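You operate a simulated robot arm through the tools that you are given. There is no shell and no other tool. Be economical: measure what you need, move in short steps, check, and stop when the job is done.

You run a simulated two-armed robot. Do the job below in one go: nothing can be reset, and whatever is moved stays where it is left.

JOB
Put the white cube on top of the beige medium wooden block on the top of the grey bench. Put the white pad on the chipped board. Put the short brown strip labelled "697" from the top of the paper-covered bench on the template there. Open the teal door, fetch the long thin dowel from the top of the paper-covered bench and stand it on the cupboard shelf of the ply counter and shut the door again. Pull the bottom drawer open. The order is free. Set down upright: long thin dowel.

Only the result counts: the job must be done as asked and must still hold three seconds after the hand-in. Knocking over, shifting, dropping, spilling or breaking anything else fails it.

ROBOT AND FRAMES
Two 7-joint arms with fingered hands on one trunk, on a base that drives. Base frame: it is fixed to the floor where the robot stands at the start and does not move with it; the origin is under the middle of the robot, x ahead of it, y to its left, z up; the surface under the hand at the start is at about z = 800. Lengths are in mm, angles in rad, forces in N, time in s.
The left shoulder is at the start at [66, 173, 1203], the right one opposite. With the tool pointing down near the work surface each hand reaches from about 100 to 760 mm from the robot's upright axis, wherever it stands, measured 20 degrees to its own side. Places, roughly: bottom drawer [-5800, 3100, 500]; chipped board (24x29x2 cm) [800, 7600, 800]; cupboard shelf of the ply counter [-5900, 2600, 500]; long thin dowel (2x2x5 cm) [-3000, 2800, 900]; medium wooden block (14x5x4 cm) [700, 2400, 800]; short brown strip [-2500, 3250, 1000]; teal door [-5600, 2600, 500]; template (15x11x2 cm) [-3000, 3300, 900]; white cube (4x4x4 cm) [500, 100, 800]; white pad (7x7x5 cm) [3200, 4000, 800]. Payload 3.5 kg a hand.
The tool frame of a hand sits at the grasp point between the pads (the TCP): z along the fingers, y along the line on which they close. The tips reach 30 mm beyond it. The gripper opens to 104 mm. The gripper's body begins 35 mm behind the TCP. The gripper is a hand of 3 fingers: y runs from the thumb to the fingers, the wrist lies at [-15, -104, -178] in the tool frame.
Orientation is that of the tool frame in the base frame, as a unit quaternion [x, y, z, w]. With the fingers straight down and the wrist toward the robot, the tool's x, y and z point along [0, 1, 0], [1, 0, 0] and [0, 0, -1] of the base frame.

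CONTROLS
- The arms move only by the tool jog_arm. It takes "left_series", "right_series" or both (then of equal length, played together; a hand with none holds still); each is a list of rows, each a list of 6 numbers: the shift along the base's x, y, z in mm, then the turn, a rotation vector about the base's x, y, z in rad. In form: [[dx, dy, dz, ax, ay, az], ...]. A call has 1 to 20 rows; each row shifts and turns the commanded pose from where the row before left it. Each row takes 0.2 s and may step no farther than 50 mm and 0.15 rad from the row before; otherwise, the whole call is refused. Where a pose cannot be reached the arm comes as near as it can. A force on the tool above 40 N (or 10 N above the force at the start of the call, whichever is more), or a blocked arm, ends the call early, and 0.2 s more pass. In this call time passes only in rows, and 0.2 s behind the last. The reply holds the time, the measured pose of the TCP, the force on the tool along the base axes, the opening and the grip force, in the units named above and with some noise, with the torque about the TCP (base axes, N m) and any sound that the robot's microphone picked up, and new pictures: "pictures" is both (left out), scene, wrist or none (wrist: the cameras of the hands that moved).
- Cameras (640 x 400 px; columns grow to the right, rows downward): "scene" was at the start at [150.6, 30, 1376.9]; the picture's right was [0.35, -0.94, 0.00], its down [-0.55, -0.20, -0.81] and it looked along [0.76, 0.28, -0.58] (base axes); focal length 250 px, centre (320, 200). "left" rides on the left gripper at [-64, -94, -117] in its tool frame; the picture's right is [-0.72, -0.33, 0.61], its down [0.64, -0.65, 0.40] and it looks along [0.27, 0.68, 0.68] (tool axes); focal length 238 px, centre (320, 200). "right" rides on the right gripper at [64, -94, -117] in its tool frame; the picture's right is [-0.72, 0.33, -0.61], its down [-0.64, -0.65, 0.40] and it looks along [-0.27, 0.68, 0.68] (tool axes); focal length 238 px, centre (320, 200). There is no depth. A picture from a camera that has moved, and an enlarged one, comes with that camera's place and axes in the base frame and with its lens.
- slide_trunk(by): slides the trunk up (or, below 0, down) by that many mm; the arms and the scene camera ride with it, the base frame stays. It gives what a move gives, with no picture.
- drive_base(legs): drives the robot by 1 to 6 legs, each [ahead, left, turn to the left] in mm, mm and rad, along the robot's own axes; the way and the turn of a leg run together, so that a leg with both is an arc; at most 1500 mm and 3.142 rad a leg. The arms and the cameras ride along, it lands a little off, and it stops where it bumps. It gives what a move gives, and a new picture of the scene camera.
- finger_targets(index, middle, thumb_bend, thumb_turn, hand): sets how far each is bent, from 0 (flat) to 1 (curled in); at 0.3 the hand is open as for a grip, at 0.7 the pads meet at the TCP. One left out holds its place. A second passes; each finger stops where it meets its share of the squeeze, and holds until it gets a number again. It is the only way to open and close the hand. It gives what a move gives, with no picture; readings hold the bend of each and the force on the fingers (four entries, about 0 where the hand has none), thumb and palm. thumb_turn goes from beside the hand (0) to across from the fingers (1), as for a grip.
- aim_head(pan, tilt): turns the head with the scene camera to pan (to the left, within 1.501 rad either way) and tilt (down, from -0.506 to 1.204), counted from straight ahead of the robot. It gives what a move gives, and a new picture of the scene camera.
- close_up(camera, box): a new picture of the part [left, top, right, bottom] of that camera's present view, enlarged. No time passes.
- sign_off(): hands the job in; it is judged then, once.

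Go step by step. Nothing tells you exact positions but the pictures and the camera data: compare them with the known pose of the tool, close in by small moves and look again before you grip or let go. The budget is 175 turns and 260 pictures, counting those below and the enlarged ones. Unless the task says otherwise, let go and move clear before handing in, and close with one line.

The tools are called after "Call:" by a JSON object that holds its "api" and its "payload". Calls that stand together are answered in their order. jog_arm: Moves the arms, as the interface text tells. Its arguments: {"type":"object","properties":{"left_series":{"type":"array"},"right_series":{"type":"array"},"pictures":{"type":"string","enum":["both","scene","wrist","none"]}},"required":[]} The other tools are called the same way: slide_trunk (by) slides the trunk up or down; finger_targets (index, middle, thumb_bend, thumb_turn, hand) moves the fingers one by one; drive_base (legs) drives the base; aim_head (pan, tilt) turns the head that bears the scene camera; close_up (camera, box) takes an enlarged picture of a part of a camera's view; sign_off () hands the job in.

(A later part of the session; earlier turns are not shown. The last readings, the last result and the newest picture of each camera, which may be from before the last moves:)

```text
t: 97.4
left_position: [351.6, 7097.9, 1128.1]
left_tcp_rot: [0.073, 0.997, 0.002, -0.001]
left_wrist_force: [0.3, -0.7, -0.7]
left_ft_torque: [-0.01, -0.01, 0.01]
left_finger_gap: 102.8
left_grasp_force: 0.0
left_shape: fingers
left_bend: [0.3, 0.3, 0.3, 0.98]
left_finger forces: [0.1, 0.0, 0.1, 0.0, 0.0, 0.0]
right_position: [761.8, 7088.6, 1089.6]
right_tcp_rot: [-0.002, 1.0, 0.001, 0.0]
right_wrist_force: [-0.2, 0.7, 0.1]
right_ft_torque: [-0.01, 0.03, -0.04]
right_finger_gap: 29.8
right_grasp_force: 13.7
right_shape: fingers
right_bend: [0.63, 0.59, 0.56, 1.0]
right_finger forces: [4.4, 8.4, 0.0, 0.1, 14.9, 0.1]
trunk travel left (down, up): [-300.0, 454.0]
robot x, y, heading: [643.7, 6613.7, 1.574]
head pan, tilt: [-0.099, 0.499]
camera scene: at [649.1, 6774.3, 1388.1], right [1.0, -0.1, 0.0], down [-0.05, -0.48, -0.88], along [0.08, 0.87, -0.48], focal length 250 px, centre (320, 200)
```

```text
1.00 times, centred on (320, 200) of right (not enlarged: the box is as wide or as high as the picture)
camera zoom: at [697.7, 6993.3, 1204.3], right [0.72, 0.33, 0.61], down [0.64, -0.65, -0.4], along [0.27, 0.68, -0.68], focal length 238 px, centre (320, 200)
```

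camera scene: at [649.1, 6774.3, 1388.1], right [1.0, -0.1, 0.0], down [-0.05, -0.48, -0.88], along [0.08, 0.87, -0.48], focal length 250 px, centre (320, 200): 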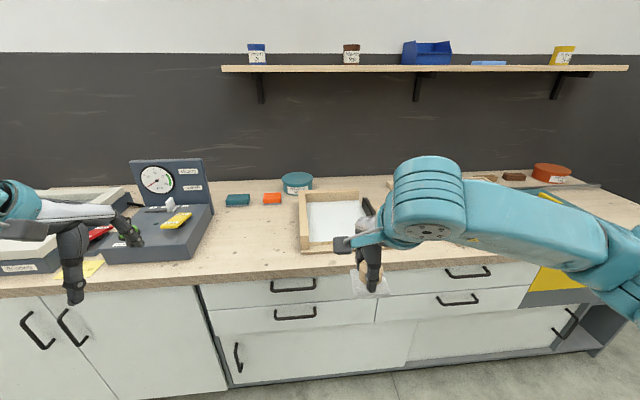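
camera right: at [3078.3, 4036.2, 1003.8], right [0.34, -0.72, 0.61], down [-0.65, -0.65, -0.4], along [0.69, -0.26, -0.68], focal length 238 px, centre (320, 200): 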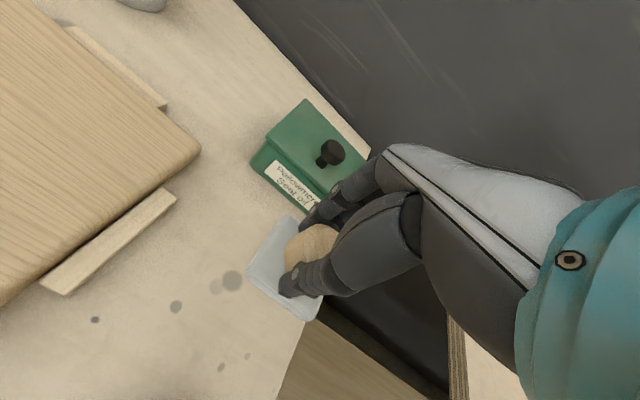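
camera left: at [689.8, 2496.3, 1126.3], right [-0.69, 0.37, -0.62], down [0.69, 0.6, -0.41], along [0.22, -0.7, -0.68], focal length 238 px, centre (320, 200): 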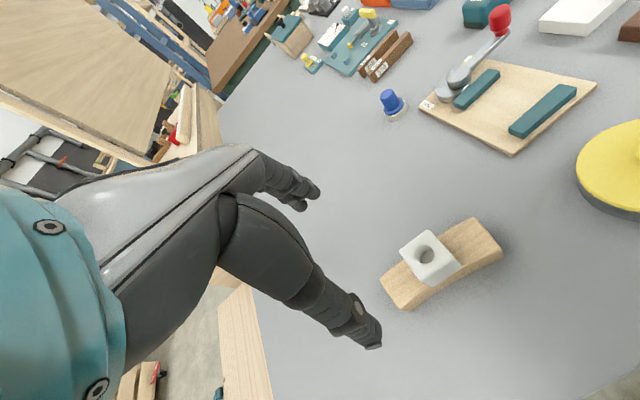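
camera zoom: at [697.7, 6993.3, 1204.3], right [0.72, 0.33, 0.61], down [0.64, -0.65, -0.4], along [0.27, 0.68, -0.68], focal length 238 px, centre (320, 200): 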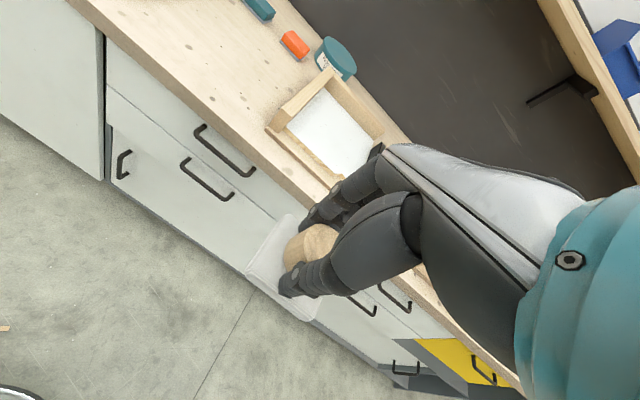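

Call:
{"api": "jog_arm", "payload": {"right_series": [[40, 0, 0, 0, 0, 0], [40, 0, 0, 0, 0, 0], [40, 0, 0, 0, 0, 0], [40, 0, 0, 0, 0, 0]], "pictures": "none"}}

Call:
{"api": "drive_base", "payload": {"legs": [[380, 0, 0]]}}

Call:
{"api": "aim_head", "payload": {"pan": -0.2, "tilt": 0.75}}

Call:
{"api": "close_up", "payload": {"camera": "right", "box": [0, 0, 640, 400]}}

```text
t: 98.4
left_position: [351.6, 7097.9, 1129.1]
left_tcp_rot: [0.072, 0.997, 0.002, -0.001]
left_wrist_force: [0.0, 0.0, -0.4]
left_ft_torque: [-0.01, 0.01, 0.02]
left_finger_gap: 103.0
left_grasp_force: 0.1
left_shape: fingers
left_bend: [0.3, 0.3, 0.3, 0.98]
left_finger forces: [0.1, 0.0, 0.1, 0.1, 0.1, 0.0]
right_position: [922.4, 7088.6, 1089.5]
right_tcp_rot: [-0.001, 1.0, 0.0, 0.0]
right_wrist_force: [-0.2, 0.5, -1.3]
right_ft_torque: [0.0, 0.02, 0.01]
right_finger_gap: 29.6
right_grasp_force: 13.2
right_shape: fingers
right_bend: [0.64, 0.59, 0.56, 1.0]
right_finger forces: [4.5, 8.3, 0.0, 0.0, 14.2, 0.0]
trunk travel left (down, up): [-300.0, 454.0]
robot x, y, heading: [641.4, 6615.5, 1.577]
head pan, tilt: [-0.099, 0.499]
```

```text
t: 100.8
left_position: [350.2, 7479.2, 1129.2]
left_tcp_rot: [0.073, 0.997, 0.002, -0.001]
left_wrist_force: [0.5, 0.6, -0.2]
left_ft_torque: [-0.03, 0.0, 0.01]
left_finger_gap: 103.0
left_grasp_force: 0.0
left_shape: fingers
left_bend: [0.3, 0.3, 0.3, 0.98]
left_finger forces: [0.0, 0.0, 0.0, 0.1, 0.1, 0.1]
right_position: [920.4, 7469.4, 1088.5]
right_tcp_rot: [0.0, 1.0, 0.0, 0.001]
right_wrist_force: [-0.1, -0.3, -0.1]
right_ft_torque: [0.0, -0.04, -0.01]
right_finger_gap: 29.6
right_grasp_force: 13.7
right_shape: fingers
right_bend: [0.64, 0.59, 0.56, 1.0]
right_finger forces: [4.4, 8.3, 0.0, 0.1, 14.2, 0.0]
trunk travel left (down, up): [-300.0, 454.0]
robot x, y, heading: [639.6, 6992.2, 1.576]
head pan, tilt: [-0.099, 0.499]
camera scene: at [648.2, 7155.0, 1388.0], right [1.0, -0.1, 0.0], down [-0.05, -0.48, -0.88], along [0.09, 0.87, -0.48], focal length 250 px, centre (320, 200)
```

scene: 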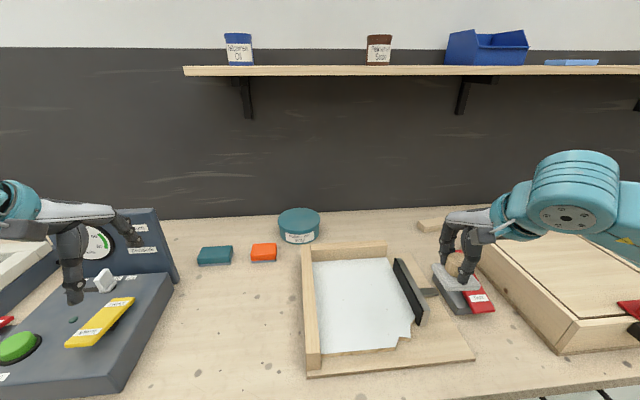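

```text
t: 101.5
left_position: [350.2, 7477.3, 1129.2]
left_tcp_rot: [0.074, 0.997, 0.002, -0.001]
left_wrist_force: [-0.1, -0.2, 0.1]
left_ft_torque: [-0.04, 0.01, -0.02]
left_finger_gap: 103.0
left_grasp_force: 0.0
left_shape: fingers
left_bend: [0.3, 0.3, 0.3, 0.98]
left_finger forces: [0.0, 0.1, 0.0, 0.1, 0.0, 0.0]
right_position: [921.2, 7469.9, 1088.6]
right_tcp_rot: [-0.001, 1.0, -0.001, 0.0]
right_wrist_force: [-0.4, -0.4, -0.3]
right_ft_torque: [-0.02, 0.0, 0.0]
right_finger_gap: 29.5
right_grasp_force: 14.1
right_shape: fingers
right_bend: [0.64, 0.59, 0.56, 1.0]
right_finger forces: [4.5, 8.2, 0.0, 0.0, 14.2, 0.1]
trunk travel left (down, up): [-300.0, 454.0]
robot x, y, heading: [639.9, 6994.2, 1.57]
head pan, tilt: [-0.201, 0.75]
camera scene: at [655.7, 7145.1, 1366.2], right [0.98, -0.2, 0.0], down [-0.13, -0.67, -0.73], along [0.14, 0.72, -0.68], focal length 250 px, centre (320, 200)
```

scene: 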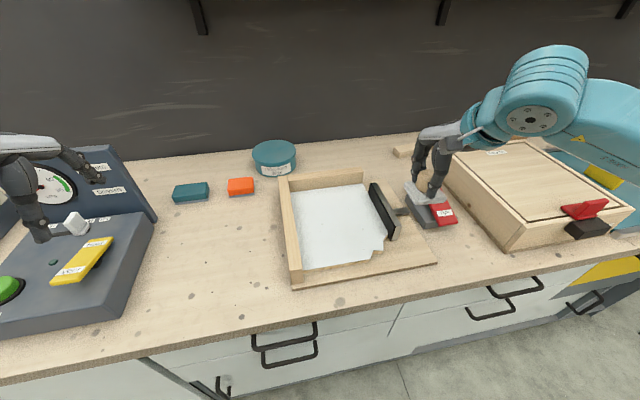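

```text
1.00 times, centred on (320, 200) of right (not enlarged: the box is as wide or as high as the picture)
camera zoom: at [856.5, 7373.5, 1204.9], right [0.72, 0.33, 0.61], down [0.64, -0.65, -0.4], along [0.27, 0.68, -0.68], focal length 238 px, centre (320, 200)
```

zoom: 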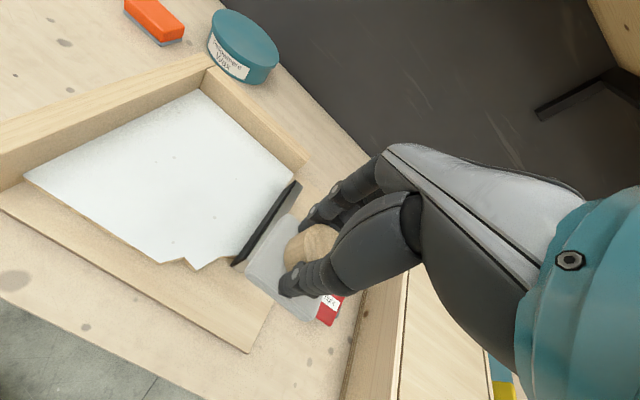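

The chipped board is the white panel in the jig, centred near [787, 7557]. I'll bring the pad above it.

Call:
{"api": "jog_arm", "payload": {"right_series": [[-34, 22, -20, 0, 0, 0], [-34, 22, -20, 0, 0, 0], [-33, 22, -20, 0, 0, 0], [-33, 21, -20, 0, 0, 0], [0, 0, -20, 0, 0, 0], [0, 0, 0, 0, 0, 0]], "pictures": "both"}}

Call:
{"api": "close_up", "payload": {"camera": "scene", "box": [260, 140, 440, 300]}}

```text
t: 102.9
left_position: [349.6, 7478.3, 1127.5]
left_tcp_rot: [0.073, 0.997, 0.002, -0.001]
left_wrist_force: [-0.2, 0.3, -0.4]
left_ft_torque: [0.06, 0.01, 0.0]
left_finger_gap: 102.9
left_grasp_force: 0.0
left_shape: fingers
left_bend: [0.3, 0.3, 0.3, 0.98]
left_finger forces: [0.0, 0.0, 0.1, 0.1, 0.0, 0.1]
right_position: [786.2, 7556.5, 989.0]
right_tcp_rot: [0.0, 1.0, 0.001, 0.0]
right_wrist_force: [-0.5, 1.0, -0.5]
right_ft_torque: [-0.02, 0.0, 0.02]
right_finger_gap: 29.3
right_grasp_force: 13.2
right_shape: fingers
right_bend: [0.64, 0.59, 0.56, 1.0]
right_finger forces: [4.4, 8.1, 0.0, 0.0, 14.0, 0.0]
trunk travel left (down, up): [-300.0, 454.0]
robot x, y, heading: [640.5, 6995.3, 1.578]
head pan, tilt: [-0.201, 0.75]
camera scene: at [655.4, 7145.1, 1366.1], right [0.98, -0.2, 0.0], down [-0.13, -0.67, -0.73], along [0.14, 0.72, -0.68], focal length 250 px, centre (320, 200)
camera right: at [722.0, 7460.8, 1104.7], right [0.72, 0.33, 0.61], down [0.64, -0.65, -0.4], along [0.27, 0.68, -0.68], focal length 238 px, centre (320, 200)
```

scene: 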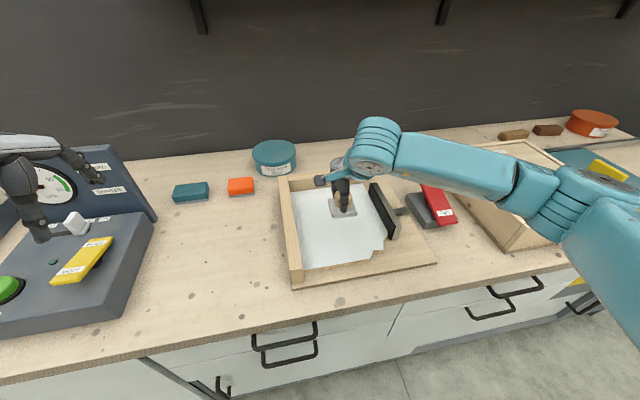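
right: 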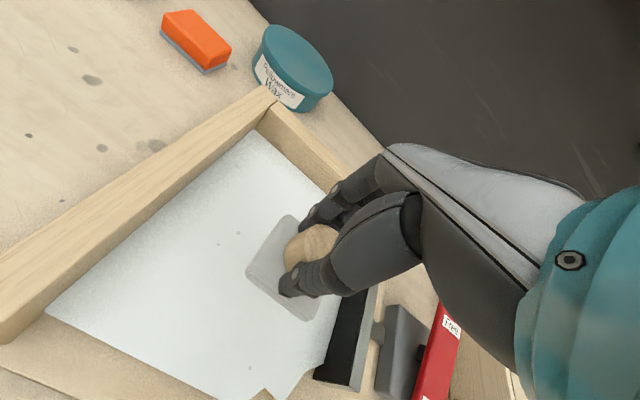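

```text
2.50 times, centred on (350, 220) of scene
camera zoom: at [655.4, 7145.1, 1366.1], right [0.98, -0.2, 0.0], down [-0.13, -0.67, -0.73], along [0.14, 0.72, -0.68], focal length 625 px, centre (245, 150)
```

zoom: 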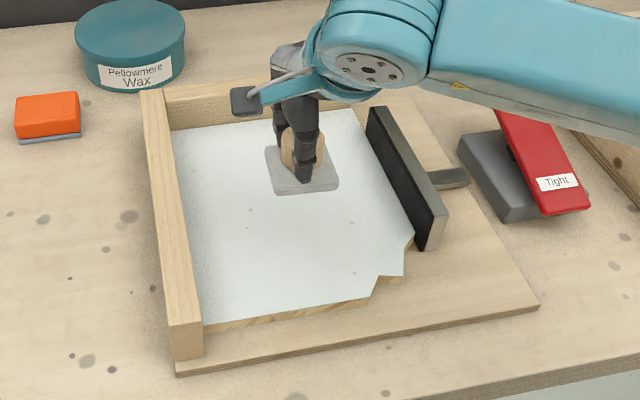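

Call:
{"api": "jog_arm", "payload": {"right_series": [[0, 0, -22, 0, 0, 0], [0, 0, -22, 0, 0, 0], [0, 0, 0, 0, 0, 0]], "pictures": "none"}}

Call:
{"api": "close_up", "payload": {"camera": "scene", "box": [260, 140, 440, 300]}}

Call:
{"api": "close_up", "payload": {"camera": "right", "box": [200, 180, 400, 360]}}

```text
t: 103.7
left_position: [350.3, 7479.1, 1128.7]
left_tcp_rot: [0.073, 0.997, 0.002, -0.001]
left_wrist_force: [-0.5, -0.3, 0.2]
left_ft_torque: [-0.01, 0.0, 0.02]
left_finger_gap: 102.9
left_grasp_force: 0.0
left_shape: fingers
left_bend: [0.3, 0.3, 0.3, 0.98]
left_finger forces: [0.0, 0.0, 0.1, 0.0, 0.0, 0.0]
right_position: [786.7, 7556.5, 945.5]
right_tcp_rot: [-0.001, 1.0, 0.0, 0.0]
right_wrist_force: [0.0, -0.3, -0.7]
right_ft_torque: [-0.01, 0.0, 0.0]
right_finger_gap: 29.6
right_grasp_force: 13.2
right_shape: fingers
right_bend: [0.64, 0.59, 0.56, 1.0]
right_finger forces: [4.4, 8.1, 0.0, 0.0, 13.9, 0.0]
trunk travel left (down, up): [-300.0, 454.0]
robot x, y, heading: [638.1, 6999.3, 1.569]
head pan, tilt: [-0.201, 0.75]
```

```text
2.50 times, centred on (350, 220) of scene
camera zoom: at [655.7, 7145.0, 1366.2], right [0.98, -0.2, 0.0], down [-0.13, -0.67, -0.73], along [0.14, 0.72, -0.68], focal length 625 px, centre (245, 150)
```

zoom: 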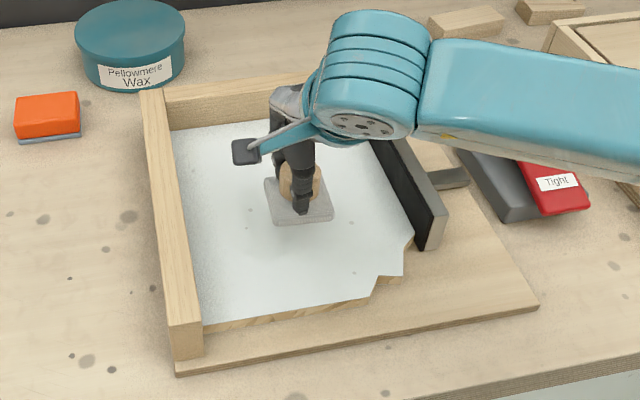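

```text
2.22 times, centred on (300, 270) of right
camera zoom: at [722.6, 7461.2, 1060.8], right [0.72, 0.33, 0.61], down [0.64, -0.65, -0.4], along [0.27, 0.68, -0.68], focal length 530 px, centre (364, 44)
```

zoom: 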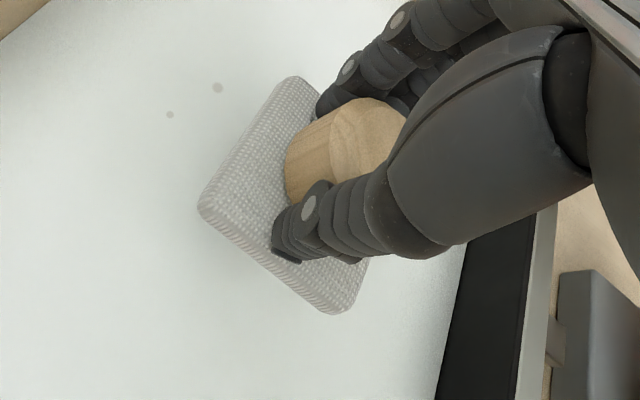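

Call:
{"api": "jog_arm", "payload": {"right_series": [[0, 0, -10, 0, 0, 0], [0, 0, -5, 0, 0, 0], [0, 0, 0, 0, 0, 0]], "pictures": "none"}}

Call:
{"api": "jog_arm", "payload": {"right_series": [[0, 0, -4, 0, 0, 0], [0, 0, 0, 0, 0, 0]], "pictures": "none"}}

Call:
{"api": "close_up", "payload": {"camera": "right", "box": [200, 180, 400, 360]}}

```text
t: 104.5
left_position: [348.8, 7477.8, 1128.5]
left_tcp_rot: [0.073, 0.997, 0.002, 0.0]
left_wrist_force: [0.7, -0.1, -0.3]
left_ft_torque: [0.0, 0.02, -0.01]
left_finger_gap: 102.8
left_grasp_force: 0.0
left_shape: fingers
left_bend: [0.3, 0.3, 0.3, 0.98]
left_finger forces: [0.0, 0.1, 0.0, 0.0, 0.0, 0.0]
right_position: [786.1, 7555.6, 930.4]
right_tcp_rot: [-0.001, 1.0, 0.001, -0.001]
right_wrist_force: [0.6, -0.6, 0.0]
right_ft_torque: [-0.02, 0.01, -0.01]
right_finger_gap: 29.4
right_grasp_force: 13.3
right_shape: fingers
right_bend: [0.64, 0.59, 0.56, 1.0]
right_finger forces: [4.4, 8.0, 0.0, 0.1, 13.8, 0.1]
trunk travel left (down, up): [-300.0, 454.0]
robot x, y, heading: [643.7, 6997.1, 1.574]
head pan, tilt: [-0.201, 0.75]
```

```text
t: 105.1
left_position: [350.6, 7477.6, 1129.3]
left_tcp_rot: [0.074, 0.997, 0.003, -0.001]
left_wrist_force: [-0.2, 1.3, 0.0]
left_ft_torque: [0.0, -0.06, -0.01]
left_finger_gap: 102.7
left_grasp_force: 0.1
left_shape: fingers
left_bend: [0.3, 0.3, 0.3, 0.98]
left_finger forces: [0.1, 0.0, 0.1, 0.0, 0.0, 0.0]
right_position: [785.8, 7556.2, 925.9]
right_tcp_rot: [-0.001, 1.0, 0.0, 0.0]
right_wrist_force: [0.3, 0.4, -0.2]
right_ft_torque: [0.01, -0.03, -0.02]
right_finger_gap: 29.6
right_grasp_force: 13.3
right_shape: fingers
right_bend: [0.64, 0.59, 0.56, 1.0]
right_finger forces: [4.4, 8.1, 0.1, 0.0, 13.9, 0.0]
trunk travel left (down, up): [-300.0, 454.0]
robot x, y, heading: [638.8, 6994.8, 1.576]
head pan, tilt: [-0.201, 0.75]
```

```text
2.22 times, centred on (300, 270) of right
camera zoom: at [722.5, 7461.0, 1041.9], right [0.72, 0.33, 0.61], down [0.64, -0.65, -0.4], along [0.27, 0.68, -0.68], focal length 530 px, centre (364, 44)
```

zoom: 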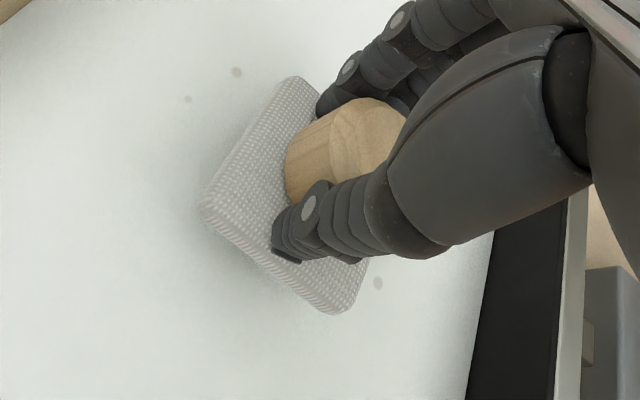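

Call:
{"api": "jog_arm", "payload": {"right_series": [[0, 0, -8, 0, 0, 0], [0, 0, -4, 0, 0, 0], [0, 0, 0, 0, 0, 0]], "pictures": "none"}}

Call:
{"api": "jog_arm", "payload": {"right_series": [[0, 0, -3, 0, 0, 0], [0, 0, 0, 0, 0, 0]], "pictures": "none"}}

Call:
{"api": "close_up", "payload": {"camera": "right", "box": [200, 180, 400, 360]}}

```text
t: 105.9
left_position: [350.5, 7479.1, 1129.0]
left_tcp_rot: [0.074, 0.997, 0.002, 0.0]
left_wrist_force: [0.2, -0.1, 0.0]
left_ft_torque: [0.01, 0.0, -0.02]
left_finger_gap: 102.6
left_grasp_force: 0.0
left_shape: fingers
left_bend: [0.3, 0.3, 0.3, 0.98]
left_finger forces: [0.1, 0.1, 0.1, 0.1, 0.0, 0.0]
right_position: [786.6, 7556.9, 914.1]
right_tcp_rot: [0.0, 1.0, 0.0, 0.001]
right_wrist_force: [0.2, 0.1, -0.8]
right_ft_torque: [-0.01, -0.01, 0.0]
right_finger_gap: 29.3
right_grasp_force: 13.0
right_shape: fingers
right_bend: [0.64, 0.59, 0.56, 1.0]
right_finger forces: [4.5, 8.1, 0.0, 0.0, 14.0, 0.0]
trunk travel left (down, up): [-300.0, 454.0]
robot x, y, heading: [640.0, 6993.3, 1.577]
head pan, tilt: [-0.201, 0.75]
```

```text
t: 106.5
left_position: [350.9, 7478.6, 1128.2]
left_tcp_rot: [0.074, 0.997, 0.002, -0.001]
left_wrist_force: [-0.2, 0.0, 0.4]
left_ft_torque: [-0.01, -0.01, -0.04]
left_finger_gap: 103.0
left_grasp_force: 0.1
left_shape: fingers
left_bend: [0.3, 0.3, 0.3, 0.98]
left_finger forces: [0.0, 0.1, 0.0, 0.0, 0.2, 0.0]
right_position: [786.4, 7555.8, 910.3]
right_tcp_rot: [-0.001, 1.0, 0.0, 0.0]
right_wrist_force: [-0.2, -0.6, -0.6]
right_ft_torque: [0.0, 0.0, 0.0]
right_finger_gap: 29.3
right_grasp_force: 13.4
right_shape: fingers
right_bend: [0.64, 0.59, 0.56, 1.0]
right_finger forces: [4.4, 8.1, 0.1, 0.0, 14.0, 0.0]
trunk travel left (down, up): [-300.0, 454.0]
robot x, y, heading: [641.2, 6999.6, 1.568]
head pan, tilt: [-0.201, 0.75]
```

```text
2.22 times, centred on (300, 270) of right
camera zoom: at [722.5, 7460.8, 1026.7], right [0.72, 0.33, 0.61], down [0.64, -0.65, -0.4], along [0.27, 0.68, -0.68], focal length 530 px, centre (364, 44)
```

zoom: 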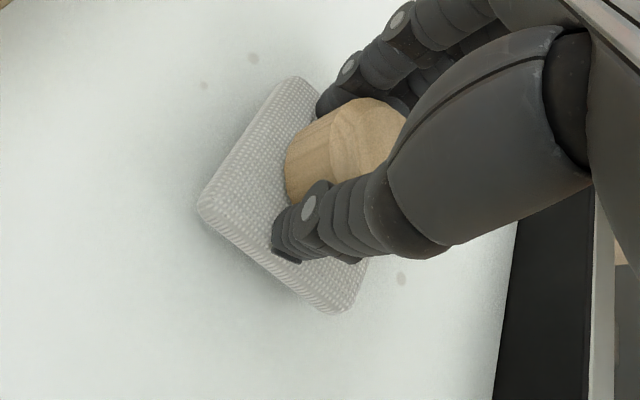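

Call:
{"api": "jog_arm", "payload": {"right_series": [[0, 0, -3, 0, 0, 0], [0, 0, 0, 0, 0, 0]], "pictures": "none"}}

Call:
{"api": "jog_arm", "payload": {"right_series": [[0, 0, -2, 0, 0, 0], [0, 0, 0, 0, 0, 0]], "pictures": "none"}}

Call:
{"api": "jog_arm", "payload": {"right_series": [[0, 0, -2, 0, 0, 0], [0, 0, 0, 0, 0, 0]], "pictures": "none"}}

```text
t: 107.1
left_position: [349.9, 7478.6, 1128.2]
left_tcp_rot: [0.073, 0.997, 0.002, 0.0]
left_wrist_force: [-0.1, 0.1, -1.5]
left_ft_torque: [0.03, 0.0, 0.01]
left_finger_gap: 102.7
left_grasp_force: 0.0
left_shape: fingers
left_bend: [0.3, 0.3, 0.3, 0.98]
left_finger forces: [0.0, 0.0, 0.0, 0.1, 0.1, 0.0]
right_position: [786.0, 7555.9, 908.7]
right_tcp_rot: [0.0, 1.0, 0.0, 0.0]
right_wrist_force: [-0.9, -0.2, -0.2]
right_ft_torque: [-0.01, -0.01, 0.0]
right_finger_gap: 29.6
right_grasp_force: 13.0
right_shape: fingers
right_bend: [0.64, 0.59, 0.56, 1.0]
right_finger forces: [4.4, 8.1, 0.0, 0.0, 14.0, 0.0]
trunk travel left (down, up): [-300.0, 454.0]
robot x, y, heading: [641.3, 6992.1, 1.576]
head pan, tilt: [-0.201, 0.75]
```

```text
t: 107.7
left_position: [349.7, 7477.2, 1128.6]
left_tcp_rot: [0.074, 0.997, 0.002, -0.002]
left_wrist_force: [0.3, 0.1, -0.8]
left_ft_torque: [-0.03, 0.0, 0.0]
left_finger_gap: 102.7
left_grasp_force: 0.1
left_shape: fingers
left_bend: [0.3, 0.3, 0.3, 0.98]
left_finger forces: [0.0, 0.0, 0.0, 0.1, 0.1, 0.0]
right_position: [786.1, 7555.4, 905.5]
right_tcp_rot: [-0.001, 1.0, 0.0, 0.0]
right_wrist_force: [0.6, -0.3, 0.1]
right_ft_torque: [0.02, 0.01, 0.04]
right_finger_gap: 29.6
right_grasp_force: 12.9
right_shape: fingers
right_bend: [0.64, 0.59, 0.56, 1.0]
right_finger forces: [4.4, 8.1, 0.0, 0.0, 14.0, 0.0]
trunk travel left (down, up): [-300.0, 454.0]
robot x, y, heading: [640.6, 6994.4, 1.575]
head pan, tilt: [-0.201, 0.75]
```

```text
t: 108.3
left_position: [350.4, 7477.9, 1128.6]
left_tcp_rot: [0.073, 0.997, 0.002, 0.0]
left_wrist_force: [0.0, -0.5, 0.3]
left_ft_torque: [0.0, -0.01, -0.01]
left_finger_gap: 102.8
left_grasp_force: 0.0
left_shape: fingers
left_bend: [0.3, 0.3, 0.3, 0.98]
left_finger forces: [0.0, 0.0, 0.0, 0.1, 0.0, 0.0]
right_position: [788.3, 7555.6, 904.3]
right_tcp_rot: [-0.001, 1.0, -0.001, 0.0]
right_wrist_force: [0.4, -0.6, -0.3]
right_ft_torque: [0.0, 0.01, 0.01]
right_finger_gap: 29.1
right_grasp_force: 12.7
right_shape: fingers
right_bend: [0.64, 0.59, 0.56, 1.0]
right_finger forces: [4.4, 8.1, 0.0, 0.1, 14.0, 0.0]
trunk travel left (down, up): [-300.0, 454.0]
robot x, y, heading: [642.9, 6992.7, 1.577]
head pan, tilt: [-0.201, 0.75]
```

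Call:
{"api": "jog_arm", "payload": {"right_series": [[0, 0, -2, 0, 0, 0], [0, 0, 0, 0, 0, 0]], "pictures": "none"}}

Call:
{"api": "jog_arm", "payload": {"right_series": [[0, 0, -2, 0, 0, 0], [0, 0, 0, 0, 0, 0]], "pictures": "none"}}

Call:
{"api": "close_up", "payload": {"camera": "right", "box": [200, 180, 400, 360]}}

```text
t: 108.9
left_position: [350.2, 7477.7, 1129.5]
left_tcp_rot: [0.073, 0.997, 0.002, -0.001]
left_wrist_force: [0.0, 0.9, -0.6]
left_ft_torque: [-0.01, 0.01, 0.01]
left_finger_gap: 102.7
left_grasp_force: 0.1
left_shape: fingers
left_bend: [0.3, 0.3, 0.3, 0.98]
left_finger forces: [0.1, 0.0, 0.0, 0.0, 0.0, 0.0]
right_position: [787.0, 7555.6, 902.0]
right_tcp_rot: [-0.001, 1.0, 0.0, 0.0]
right_wrist_force: [0.1, -0.3, -0.6]
right_ft_torque: [0.01, -0.01, 0.0]
right_finger_gap: 29.4
right_grasp_force: 13.2
right_shape: fingers
right_bend: [0.64, 0.59, 0.56, 1.0]
right_finger forces: [4.4, 8.0, 0.0, 0.1, 14.1, 0.1]
trunk travel left (down, up): [-300.0, 454.0]
robot x, y, heading: [639.1, 6995.0, 1.569]
head pan, tilt: [-0.201, 0.75]
```

```text
t: 109.5
left_position: [350.8, 7478.8, 1128.9]
left_tcp_rot: [0.073, 0.997, 0.002, -0.001]
left_wrist_force: [0.5, 0.2, 0.2]
left_ft_torque: [0.0, 0.0, -0.01]
left_finger_gap: 102.5
left_grasp_force: 0.0
left_shape: fingers
left_bend: [0.3, 0.3, 0.3, 0.98]
left_finger forces: [0.0, 0.1, 0.1, 0.0, 0.1, 0.0]
right_position: [785.7, 7554.7, 899.2]
right_tcp_rot: [-0.001, 1.0, 0.0, -0.001]
right_wrist_force: [-0.5, 0.2, 0.1]
right_ft_torque: [0.01, 0.0, 0.01]
right_finger_gap: 29.5
right_grasp_force: 13.2
right_shape: fingers
right_bend: [0.64, 0.59, 0.56, 1.0]
right_finger forces: [4.4, 8.1, 0.0, 0.0, 14.0, 0.0]
trunk travel left (down, up): [-300.0, 454.0]
robot x, y, heading: [639.8, 6993.4, 1.571]
head pan, tilt: [-0.201, 0.75]
```

```text
2.22 times, centred on (300, 270) of right
camera zoom: at [722.6, 7460.5, 1015.8], right [0.72, 0.33, 0.61], down [0.64, -0.65, -0.4], along [0.27, 0.68, -0.68], focal length 530 px, centre (364, 44)
```

zoom: 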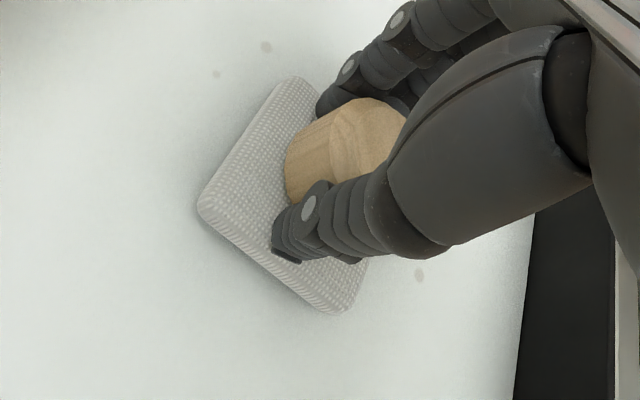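

Call:
{"api": "jog_arm", "payload": {"right_series": [[0, 0, -3, 0, 0, 0], [0, 0, 0, 0, 0, 0]], "pictures": "none"}}

Call:
{"api": "jog_arm", "payload": {"right_series": [[0, 0, -2, 0, 0, 0], [0, 0, 0, 0, 0, 0]], "pictures": "none"}}

Call:
{"api": "jog_arm", "payload": {"right_series": [[0, 0, -2, 0, 0, 0], [0, 0, 0, 0, 0, 0]], "pictures": "none"}}

```text
t: 110.1
left_position: [349.6, 7477.3, 1129.0]
left_tcp_rot: [0.074, 0.997, 0.002, -0.001]
left_wrist_force: [-0.3, 0.1, -1.2]
left_ft_torque: [0.02, 0.0, 0.02]
left_finger_gap: 102.8
left_grasp_force: 0.1
left_shape: fingers
left_bend: [0.3, 0.3, 0.3, 0.98]
left_finger forces: [0.0, 0.0, 0.0, 0.1, 0.0, 0.0]
right_position: [787.3, 7556.0, 898.3]
right_tcp_rot: [0.0, 1.0, 0.001, 0.0]
right_wrist_force: [0.2, 0.7, 6.0]
right_ft_torque: [0.16, -0.1, 0.0]
right_finger_gap: 29.5
right_grasp_force: 14.7
right_shape: fingers
right_bend: [0.64, 0.59, 0.56, 1.0]
right_finger forces: [4.3, 10.3, 0.1, 0.0, 14.9, 0.0]
trunk travel left (down, up): [-300.0, 454.0]
robot x, y, heading: [638.9, 6994.2, 1.568]
head pan, tilt: [-0.201, 0.75]
```

```text
t: 110.7
left_position: [349.2, 7477.1, 1129.6]
left_tcp_rot: [0.073, 0.997, 0.002, 0.0]
left_wrist_force: [0.0, 0.3, 0.1]
left_ft_torque: [-0.01, -0.01, -0.02]
left_finger_gap: 102.8
left_grasp_force: 0.1
left_shape: fingers
left_bend: [0.3, 0.3, 0.3, 0.98]
left_finger forces: [0.0, 0.0, 0.0, 0.1, 0.1, 0.1]
right_position: [786.2, 7556.6, 897.2]
right_tcp_rot: [-0.001, 1.0, 0.003, -0.002]
right_wrist_force: [0.7, 1.9, 15.6]
right_ft_torque: [0.45, -0.21, 0.01]
right_finger_gap: 29.3
right_grasp_force: 20.1
right_shape: fingers
right_bend: [0.64, 0.59, 0.56, 1.0]
right_finger forces: [4.4, 20.0, 0.0, 0.0, 16.5, 0.1]
trunk travel left (down, up): [-300.0, 454.0]
robot x, y, heading: [642.5, 6996.9, 1.57]
head pan, tilt: [-0.201, 0.75]
```

```text
t: 111.3
left_position: [349.9, 7475.3, 1130.4]
left_tcp_rot: [0.074, 0.997, 0.003, -0.001]
left_wrist_force: [0.5, 0.6, -0.8]
left_ft_torque: [-0.01, 0.01, 0.0]
left_finger_gap: 102.6
left_grasp_force: 0.2
left_shape: fingers
left_bend: [0.3, 0.3, 0.3, 0.98]
left_finger forces: [0.1, 0.0, 0.0, 0.1, 0.0, 0.0]
right_position: [785.2, 7555.5, 897.2]
right_tcp_rot: [-0.001, 1.0, 0.003, -0.001]
right_wrist_force: [1.3, 1.8, 25.6]
right_ft_torque: [0.73, -0.32, 0.01]
right_finger_gap: 29.5
right_grasp_force: 26.3
right_shape: fingers
right_bend: [0.65, 0.58, 0.56, 1.0]
right_finger forces: [4.5, 30.6, 0.0, 0.1, 17.7, 0.0]
trunk travel left (down, up): [-300.0, 454.0]
robot x, y, heading: [642.8, 6993.8, 1.576]
head pan, tilt: [-0.201, 0.75]
```

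Contact is made, with a little too much push. I'll ease up 4 mm, then release.

Call:
{"api": "jog_arm", "payload": {"right_series": [[0, 0, 4, 0, 0, 0], [0, 0, 0, 0, 0, 0]], "pictures": "none"}}

Call:
{"api": "finger_targets", "payload": {"hand": "right", "index": 0.5, "middle": 0.45, "thumb_bend": 0.45}}

Call:
{"api": "finger_targets", "payload": {"hand": "right", "index": 0.36, "middle": 0.36, "thumb_bend": 0.36}}

Call:
{"api": "jog_arm", "payload": {"right_series": [[0, 0, 20, 0, 0, 0], [0, 0, 40, 0, 0, 0], [0, 0, 45, 0, 0, 0], [0, 0, 45, 0, 0, 0], [0, 0, 40, 0, 0, 0]], "pictures": "both"}}

```text
t: 111.9
left_position: [349.5, 7477.0, 1128.8]
left_tcp_rot: [0.073, 0.997, 0.003, -0.001]
left_wrist_force: [-0.3, 0.6, -0.5]
left_ft_torque: [0.0, 0.02, -0.01]
left_finger_gap: 102.6
left_grasp_force: 0.0
left_shape: fingers
left_bend: [0.3, 0.3, 0.3, 0.98]
left_finger forces: [0.0, 0.0, 0.0, 0.0, 0.0, 0.1]
right_position: [786.8, 7556.5, 898.0]
right_tcp_rot: [-0.001, 1.0, 0.0, 0.0]
right_wrist_force: [-0.6, 4.2, 14.9]
right_ft_torque: [0.61, -0.2, 0.02]
right_finger_gap: 29.4
right_grasp_force: 21.8
right_shape: fingers
right_bend: [0.64, 0.58, 0.57, 1.0]
right_finger forces: [5.4, 24.3, 0.0, 0.0, 12.9, 0.0]
trunk travel left (down, up): [-300.0, 454.0]
robot x, y, heading: [639.0, 6993.7, 1.573]
head pan, tilt: [-0.201, 0.75]
```

```text
t: 112.9
left_position: [351.1, 7477.3, 1129.0]
left_tcp_rot: [0.073, 0.997, 0.002, -0.001]
left_wrist_force: [-0.9, -0.4, -0.7]
left_ft_torque: [-0.02, -0.03, -0.01]
left_finger_gap: 102.9
left_grasp_force: 0.3
left_shape: fingers
left_bend: [0.3, 0.3, 0.3, 0.98]
left_finger forces: [0.0, 0.0, 0.0, 0.0, 0.1, 0.1]
right_position: [785.7, 7554.8, 896.7]
right_tcp_rot: [-0.001, 1.0, -0.002, 0.0]
right_wrist_force: [0.2, -1.0, 2.5]
right_ft_torque: [0.04, 0.01, -0.02]
right_finger_gap: 56.2
right_grasp_force: 1.2
right_shape: fingers
right_bend: [0.52, 0.45, 0.45, 0.99]
right_finger forces: [2.1, 0.0, 0.1, 0.0, 0.1, 0.1]
trunk travel left (down, up): [-300.0, 454.0]
robot x, y, heading: [640.1, 6997.6, 1.573]
head pan, tilt: [-0.201, 0.75]
```

```text
t: 113.9
left_position: [351.2, 7478.3, 1128.6]
left_tcp_rot: [0.073, 0.997, 0.002, -0.001]
left_wrist_force: [0.0, 0.3, -0.5]
left_ft_torque: [-0.04, -0.02, 0.0]
left_finger_gap: 102.8
left_grasp_force: 0.1
left_shape: fingers
left_bend: [0.3, 0.3, 0.3, 0.98]
left_finger forces: [0.0, 0.0, 0.0, 0.0, 0.1, 0.0]
right_position: [786.8, 7555.7, 897.3]
right_tcp_rot: [-0.001, 1.0, 0.0, 0.0]
right_wrist_force: [-0.4, 0.1, 0.6]
right_ft_torque: [-0.03, -0.03, 0.0]
right_finger_gap: 87.5
right_grasp_force: 0.0
right_shape: fingers
right_bend: [0.36, 0.36, 0.36, 0.98]
right_finger forces: [0.0, 0.0, 0.0, 0.0, 0.1, 0.1]
trunk travel left (down, up): [-300.0, 454.0]
robot x, y, heading: [638.0, 6993.8, 1.572]
head pan, tilt: [-0.201, 0.75]
```

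```text
t: 115.1
left_position: [350.4, 7477.0, 1130.1]
left_tcp_rot: [0.074, 0.997, 0.002, 0.001]
left_wrist_force: [-0.4, 0.9, -0.1]
left_ft_torque: [0.02, -0.02, 0.0]
left_finger_gap: 102.9
left_grasp_force: 0.1
left_shape: fingers
left_bend: [0.3, 0.3, 0.3, 0.98]
left_finger forces: [0.0, 0.0, 0.1, 0.0, 0.1, 0.0]
right_position: [786.5, 7555.7, 1088.8]
right_tcp_rot: [-0.002, 1.0, 0.0, 0.0]
right_wrist_force: [-0.5, 0.3, 0.9]
right_ft_torque: [0.0, 0.03, -0.02]
right_finger_gap: 87.7
right_grasp_force: 0.1
right_shape: fingers
right_bend: [0.36, 0.36, 0.36, 0.98]
right_finger forces: [0.0, 0.1, 0.0, 0.1, 0.1, 0.0]
trunk travel left (down, up): [-300.0, 454.0]
robot x, y, heading: [640.3, 6994.0, 1.571]
head pan, tilt: [-0.201, 0.75]
camera scene: at [655.4, 7144.8, 1366.2], right [0.98, -0.2, 0.0], down [-0.13, -0.67, -0.73], along [0.14, 0.72, -0.68], focal length 250 px, centre (320, 200)
camera right: at [721.8, 7460.2, 1203.1], right [0.72, 0.33, 0.61], down [0.64, -0.65, -0.4], along [0.27, 0.68, -0.68], focal length 238 px, centre (320, 200)
```

scene: 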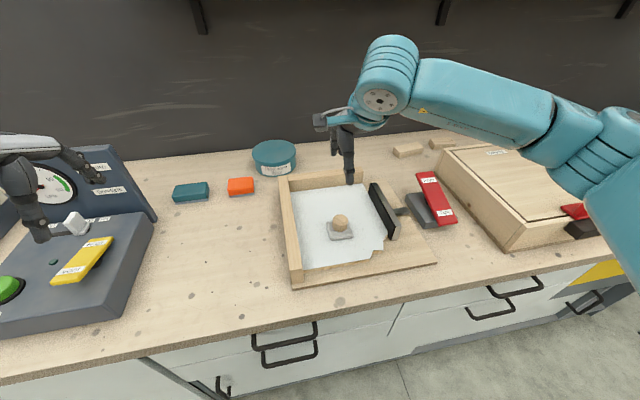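
right: 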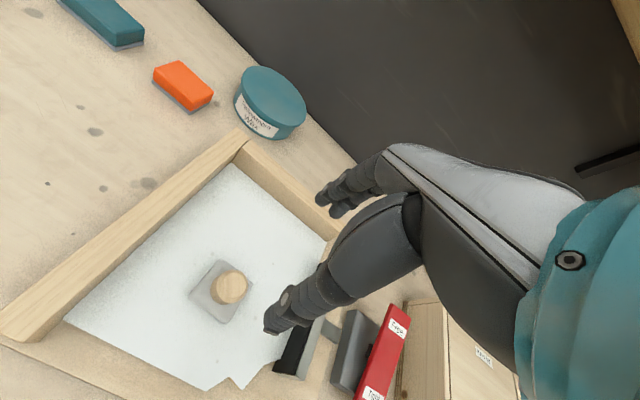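

The pad rests on the chipped board. Next I'll back out and return through the known corridor toward the paper-covered bench.

Call:
{"api": "drive_base", "payload": {"legs": [[-600, 0, 0], [-900, -500, 0], [-1250, 0, 0], [-1150, 300, 0], [0, 0, 1.57], [1300, 0, 0]]}}

Call:
{"api": "aim_head", "payload": {"pan": 0.0, "tilt": 0.25}}

```text
t: 144.9
left_position: [-906.9, 2818.0, 1129.0]
left_tcp_rot: [-0.651, 0.759, 0.001, -0.002]
left_wrist_force: [0.1, -0.3, 0.2]
left_ft_torque: [0.0, 0.0, -0.01]
left_finger_gap: 102.9
left_grasp_force: 0.0
left_shape: fingers
left_bend: [0.3, 0.3, 0.3, 0.98]
left_finger forces: [0.0, 0.0, 0.1, 0.0, 0.2, 0.0]
right_position: [-983.0, 3253.0, 1087.7]
right_tcp_rot: [-0.706, 0.708, 0.0, 0.0]
right_wrist_force: [0.1, 0.5, 0.0]
right_ft_torque: [-0.01, 0.03, -0.01]
right_finger_gap: 87.8
right_grasp_force: 0.1
right_shape: fingers
right_bend: [0.36, 0.36, 0.36, 0.98]
right_finger forces: [0.1, 0.0, 0.0, 0.0, 0.0, 0.0]
trunk travel left (down, up): [-300.0, 454.0]
robot x, y, heading: [-422.7, 3102.4, 3.141]
head pan, tilt: [-0.201, 0.75]
camera scene: at [-573.4, 3120.3, 1366.1], right [0.2, 0.98, 0.0], down [0.67, -0.14, -0.73], along [-0.72, 0.15, -0.68], focal length 250 px, centre (320, 200)
```

scene: 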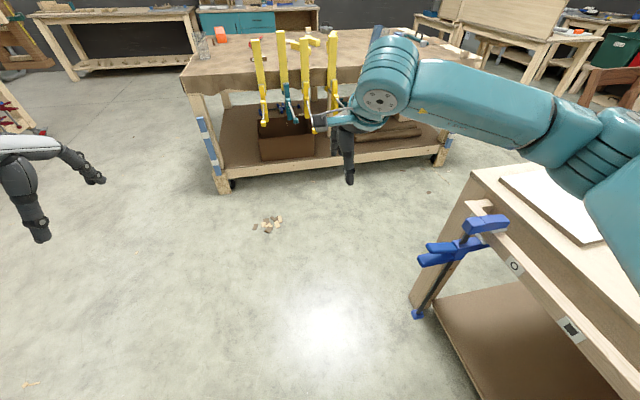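

```text
t: 145.8
left_position: [-907.1, 2817.4, 1128.3]
left_tcp_rot: [-0.65, 0.76, 0.0, -0.001]
left_wrist_force: [-0.6, 0.5, 0.3]
left_ft_torque: [0.01, 0.02, -0.01]
left_finger_gap: 102.9
left_grasp_force: 0.1
left_shape: fingers
left_bend: [0.3, 0.3, 0.3, 0.98]
left_finger forces: [0.0, 0.1, 0.0, 0.0, 0.1, 0.0]
right_position: [-983.0, 3252.9, 1087.8]
right_tcp_rot: [-0.706, 0.708, 0.0, 0.0]
right_wrist_force: [0.6, 0.2, 0.3]
right_ft_torque: [-0.01, 0.03, 0.0]
right_finger_gap: 87.7
right_grasp_force: 0.0
right_shape: fingers
right_bend: [0.36, 0.36, 0.36, 0.98]
right_finger forces: [0.1, 0.0, 0.1, 0.0, 0.0, 0.0]
trunk travel left (down, up): [-300.0, 454.0]
robot x, y, heading: [-424.9, 3105.6, 3.135]
head pan, tilt: [0.0, 0.25]
camera scene: at [-585.4, 3103.8, 1411.2], right [0.0, 1.0, 0.0], down [0.25, 0.0, -0.97], along [-0.97, 0.0, -0.25], focal length 250 px, centre (320, 200)
```

scene: 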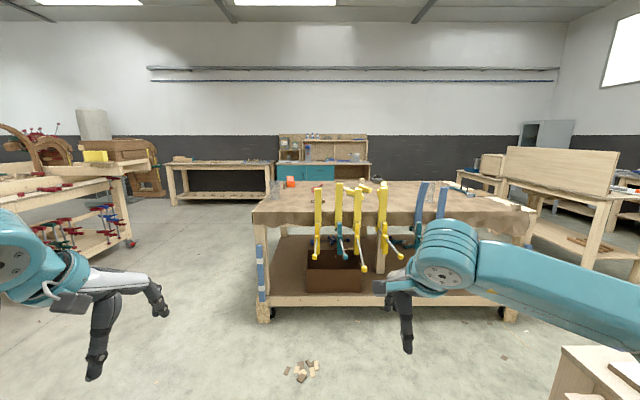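

Call:
{"api": "close_up", "payload": {"camera": "scene", "box": [240, 130, 400, 230]}}

Call:
{"api": "close_up", "payload": {"camera": "scene", "box": [380, 130, 540, 230]}}

```text
4.00 times, centred on (320, 180) of scene
camera zoom: at [-585.4, 3103.8, 1411.2], right [0.0, 1.0, 0.0], down [0.25, 0.0, -0.97], along [-0.97, 0.0, -0.25], focal length 1000 px, centre (320, 280)
```

zoom: 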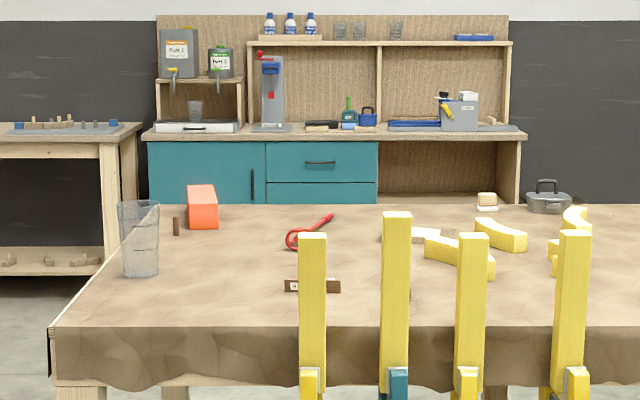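

```text
4.00 times, centred on (460, 180) of scene
camera zoom: at [-585.4, 3103.8, 1411.2], right [0.0, 1.0, 0.0], down [0.25, 0.0, -0.97], along [-0.97, 0.0, -0.25], focal length 1000 px, centre (-240, 280)
```

zoom: 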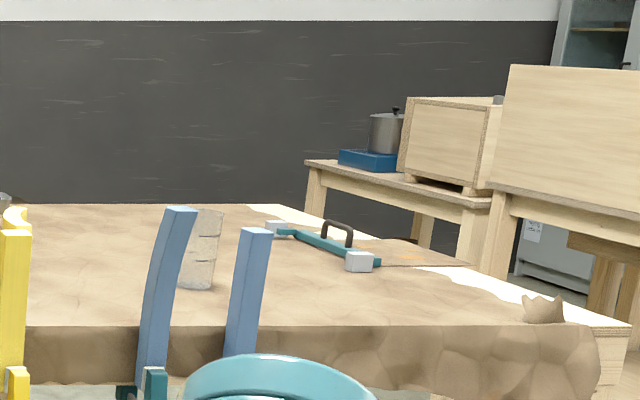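

Call:
{"api": "drive_base", "payload": {"legs": [[1100, 450, 0]]}}

Call:
{"api": "slide_trunk", "payload": {"by": 400}}

Call:
{"api": "aim_head", "payload": {"pan": -0.35, "tilt": 0.45}}

Call:
{"api": "close_up", "payload": {"camera": "scene", "box": [120, 130, 360, 280]}}

```text
t: 151.8
left_position: [-1999.7, 2357.0, 1128.0]
left_tcp_rot: [-0.656, 0.755, 0.001, -0.002]
left_wrist_force: [-0.4, 0.7, 0.4]
left_ft_torque: [0.0, 0.02, 0.0]
left_finger_gap: 103.1
left_grasp_force: 0.0
left_shape: fingers
left_bend: [0.3, 0.3, 0.3, 0.98]
left_finger forces: [0.0, 0.0, 0.0, 0.0, 0.0, 0.0]
right_position: [-2080.1, 2790.8, 1087.1]
right_tcp_rot: [0.71, -0.704, 0.001, 0.0]
right_wrist_force: [-0.1, 0.6, -0.3]
right_ft_torque: [0.01, 0.01, 0.02]
right_finger_gap: 87.7
right_grasp_force: 0.1
right_shape: fingers
right_bend: [0.36, 0.36, 0.36, 0.98]
right_finger forces: [0.0, 0.0, 0.0, 0.0, 0.1, 0.0]
trunk travel left (down, up): [-300.0, 454.0]
robot x, y, heading: [-1521.0, 2648.8, -3.133]
head pan, tilt: [0.0, 0.25]
camera scene: at [-1681.9, 2646.7, 1411.2], right [-0.01, 1.0, 0.0], down [0.25, 0.0, -0.97], along [-0.97, -0.01, -0.25], focal length 250 px, centre (320, 200)
```

scene: 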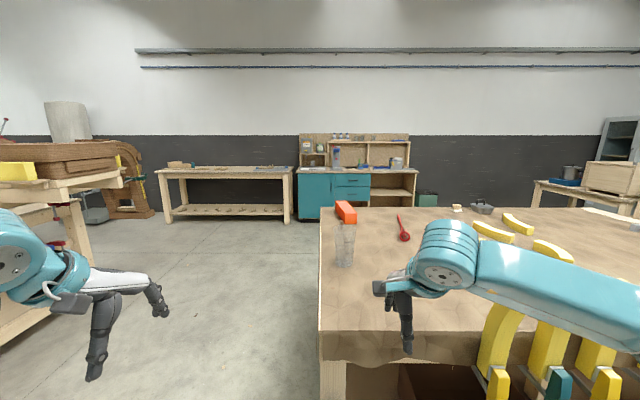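

```text
t: 155.7
left_position: [-1999.8, 2355.7, 1527.2]
left_tcp_rot: [-0.656, 0.755, 0.001, -0.002]
left_wrist_force: [0.7, 0.6, 0.3]
left_ft_torque: [0.0, 0.03, 0.04]
left_finger_gap: 102.6
left_grasp_force: 0.1
left_shape: fingers
left_bend: [0.3, 0.3, 0.3, 0.98]
left_finger forces: [0.0, 0.0, 0.1, 0.0, 0.0, 0.1]
right_position: [-2080.0, 2790.7, 1487.4]
right_tcp_rot: [0.71, -0.704, 0.0, 0.0]
right_wrist_force: [0.0, 0.0, -0.8]
right_ft_torque: [0.01, 0.0, 0.02]
right_finger_gap: 87.5
right_grasp_force: 0.0
right_shape: fingers
right_bend: [0.36, 0.36, 0.36, 0.98]
right_finger forces: [0.1, 0.1, 0.1, 0.0, 0.0, 0.0]
trunk travel left (down, up): [-700.0, 54.0]
robot x, y, heading: [-1518.7, 2648.6, -3.132]
head pan, tilt: [0.0, 0.25]
```

```text
t: 156.5
left_position: [-1999.3, 2355.2, 1529.7]
left_tcp_rot: [-0.656, 0.755, 0.001, -0.002]
left_wrist_force: [0.8, 0.1, -0.1]
left_ft_torque: [0.04, 0.0, 0.0]
left_finger_gap: 102.9
left_grasp_force: 0.1
left_shape: fingers
left_bend: [0.3, 0.3, 0.3, 0.98]
left_finger forces: [0.0, 0.1, 0.0, 0.0, 0.0, 0.1]
right_position: [-2080.5, 2791.8, 1486.7]
right_tcp_rot: [0.71, -0.704, 0.0, 0.0]
right_wrist_force: [0.1, 0.9, 0.8]
right_ft_torque: [-0.01, -0.03, 0.03]
right_finger_gap: 87.6
right_grasp_force: 0.0
right_shape: fingers
right_bend: [0.36, 0.36, 0.36, 0.98]
right_finger forces: [0.0, 0.0, 0.1, 0.0, 0.0, 0.0]
trunk travel left (down, up): [-700.0, 54.0]
robot x, y, heading: [-1519.7, 2646.3, -3.133]
head pan, tilt: [-0.351, 0.45]
camera scene: at [-1616.1, 2678.9, 1794.7], right [0.33, 0.94, 0.0], down [0.41, -0.15, -0.9], along [-0.85, 0.3, -0.43], focal length 250 px, centre (320, 200)
```

scene: 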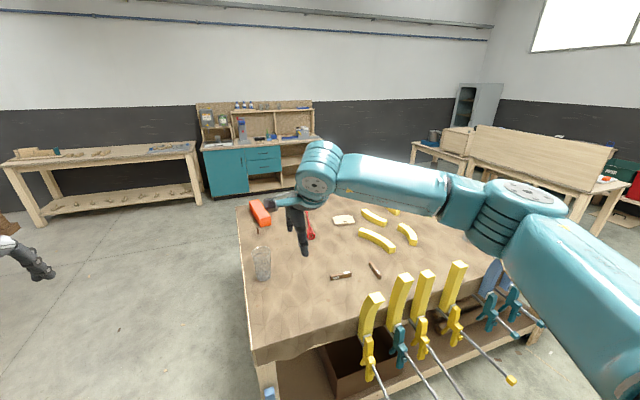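

```text
2.67 times, centred on (240, 205) of scene
camera zoom: at [-1616.1, 2678.9, 1794.7], right [0.33, 0.94, 0.0], down [0.41, -0.15, -0.9], along [-0.85, 0.3, -0.43], focal length 667 px, centre (533, 187)
```

zoom: 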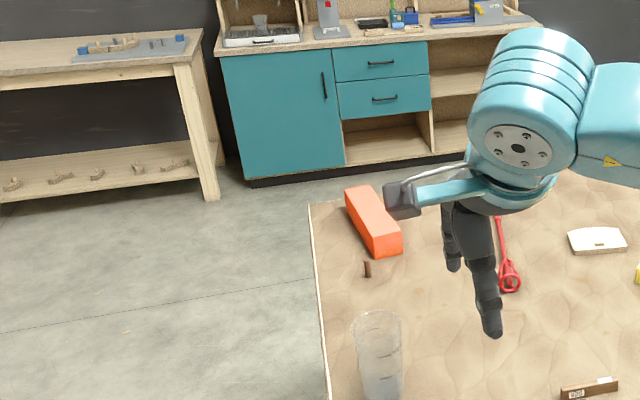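

Call:
{"api": "close_up", "payload": {"camera": "scene", "box": [310, 200, 410, 290]}}

Call:
{"api": "close_up", "payload": {"camera": "scene", "box": [325, 255, 395, 290]}}

Call:
{"api": "close_up", "payload": {"camera": "right", "box": [0, 0, 640, 400]}}

```text
4.44 times, centred on (360, 245) of scene
camera zoom: at [-1616.1, 2678.9, 1794.7], right [0.33, 0.94, 0.0], down [0.41, -0.15, -0.9], along [-0.85, 0.3, -0.43], focal length 1111 px, centre (142, 0)
```

zoom: 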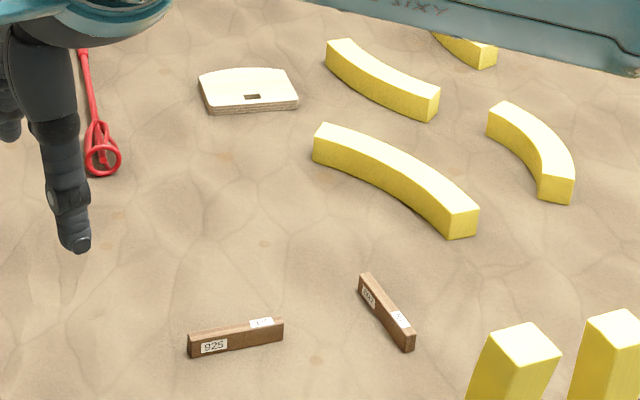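

```text
9.14 times, centred on (360, 272) of scene
camera zoom: at [-1616.1, 2678.9, 1794.7], right [0.33, 0.94, 0.0], down [0.41, -0.15, -0.9], along [-0.85, 0.3, -0.43], focal length 2286 px, centre (-46, -463)
```

zoom: 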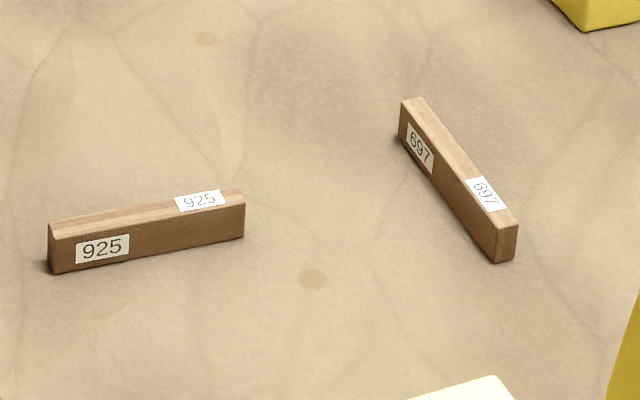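

```text
1.00 times, centred on (320, 200) of right (not enlarged: the box is as wide or as high as the picture)
camera zoom: at [-1986.1, 2727.2, 1602.5], right [-0.33, 0.72, 0.61], down [0.65, 0.65, -0.4], along [-0.69, 0.26, -0.68], focal length 238 px, centre (320, 200)
```

zoom: 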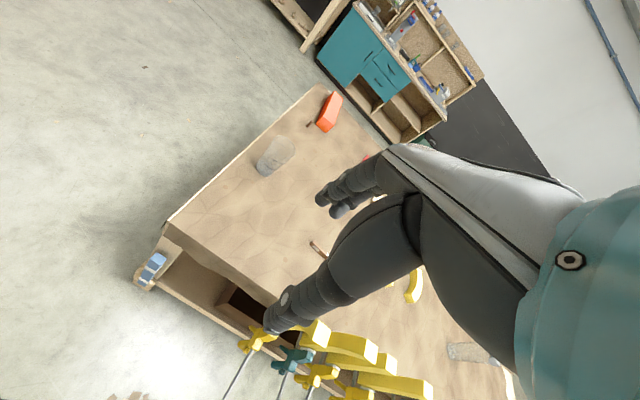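

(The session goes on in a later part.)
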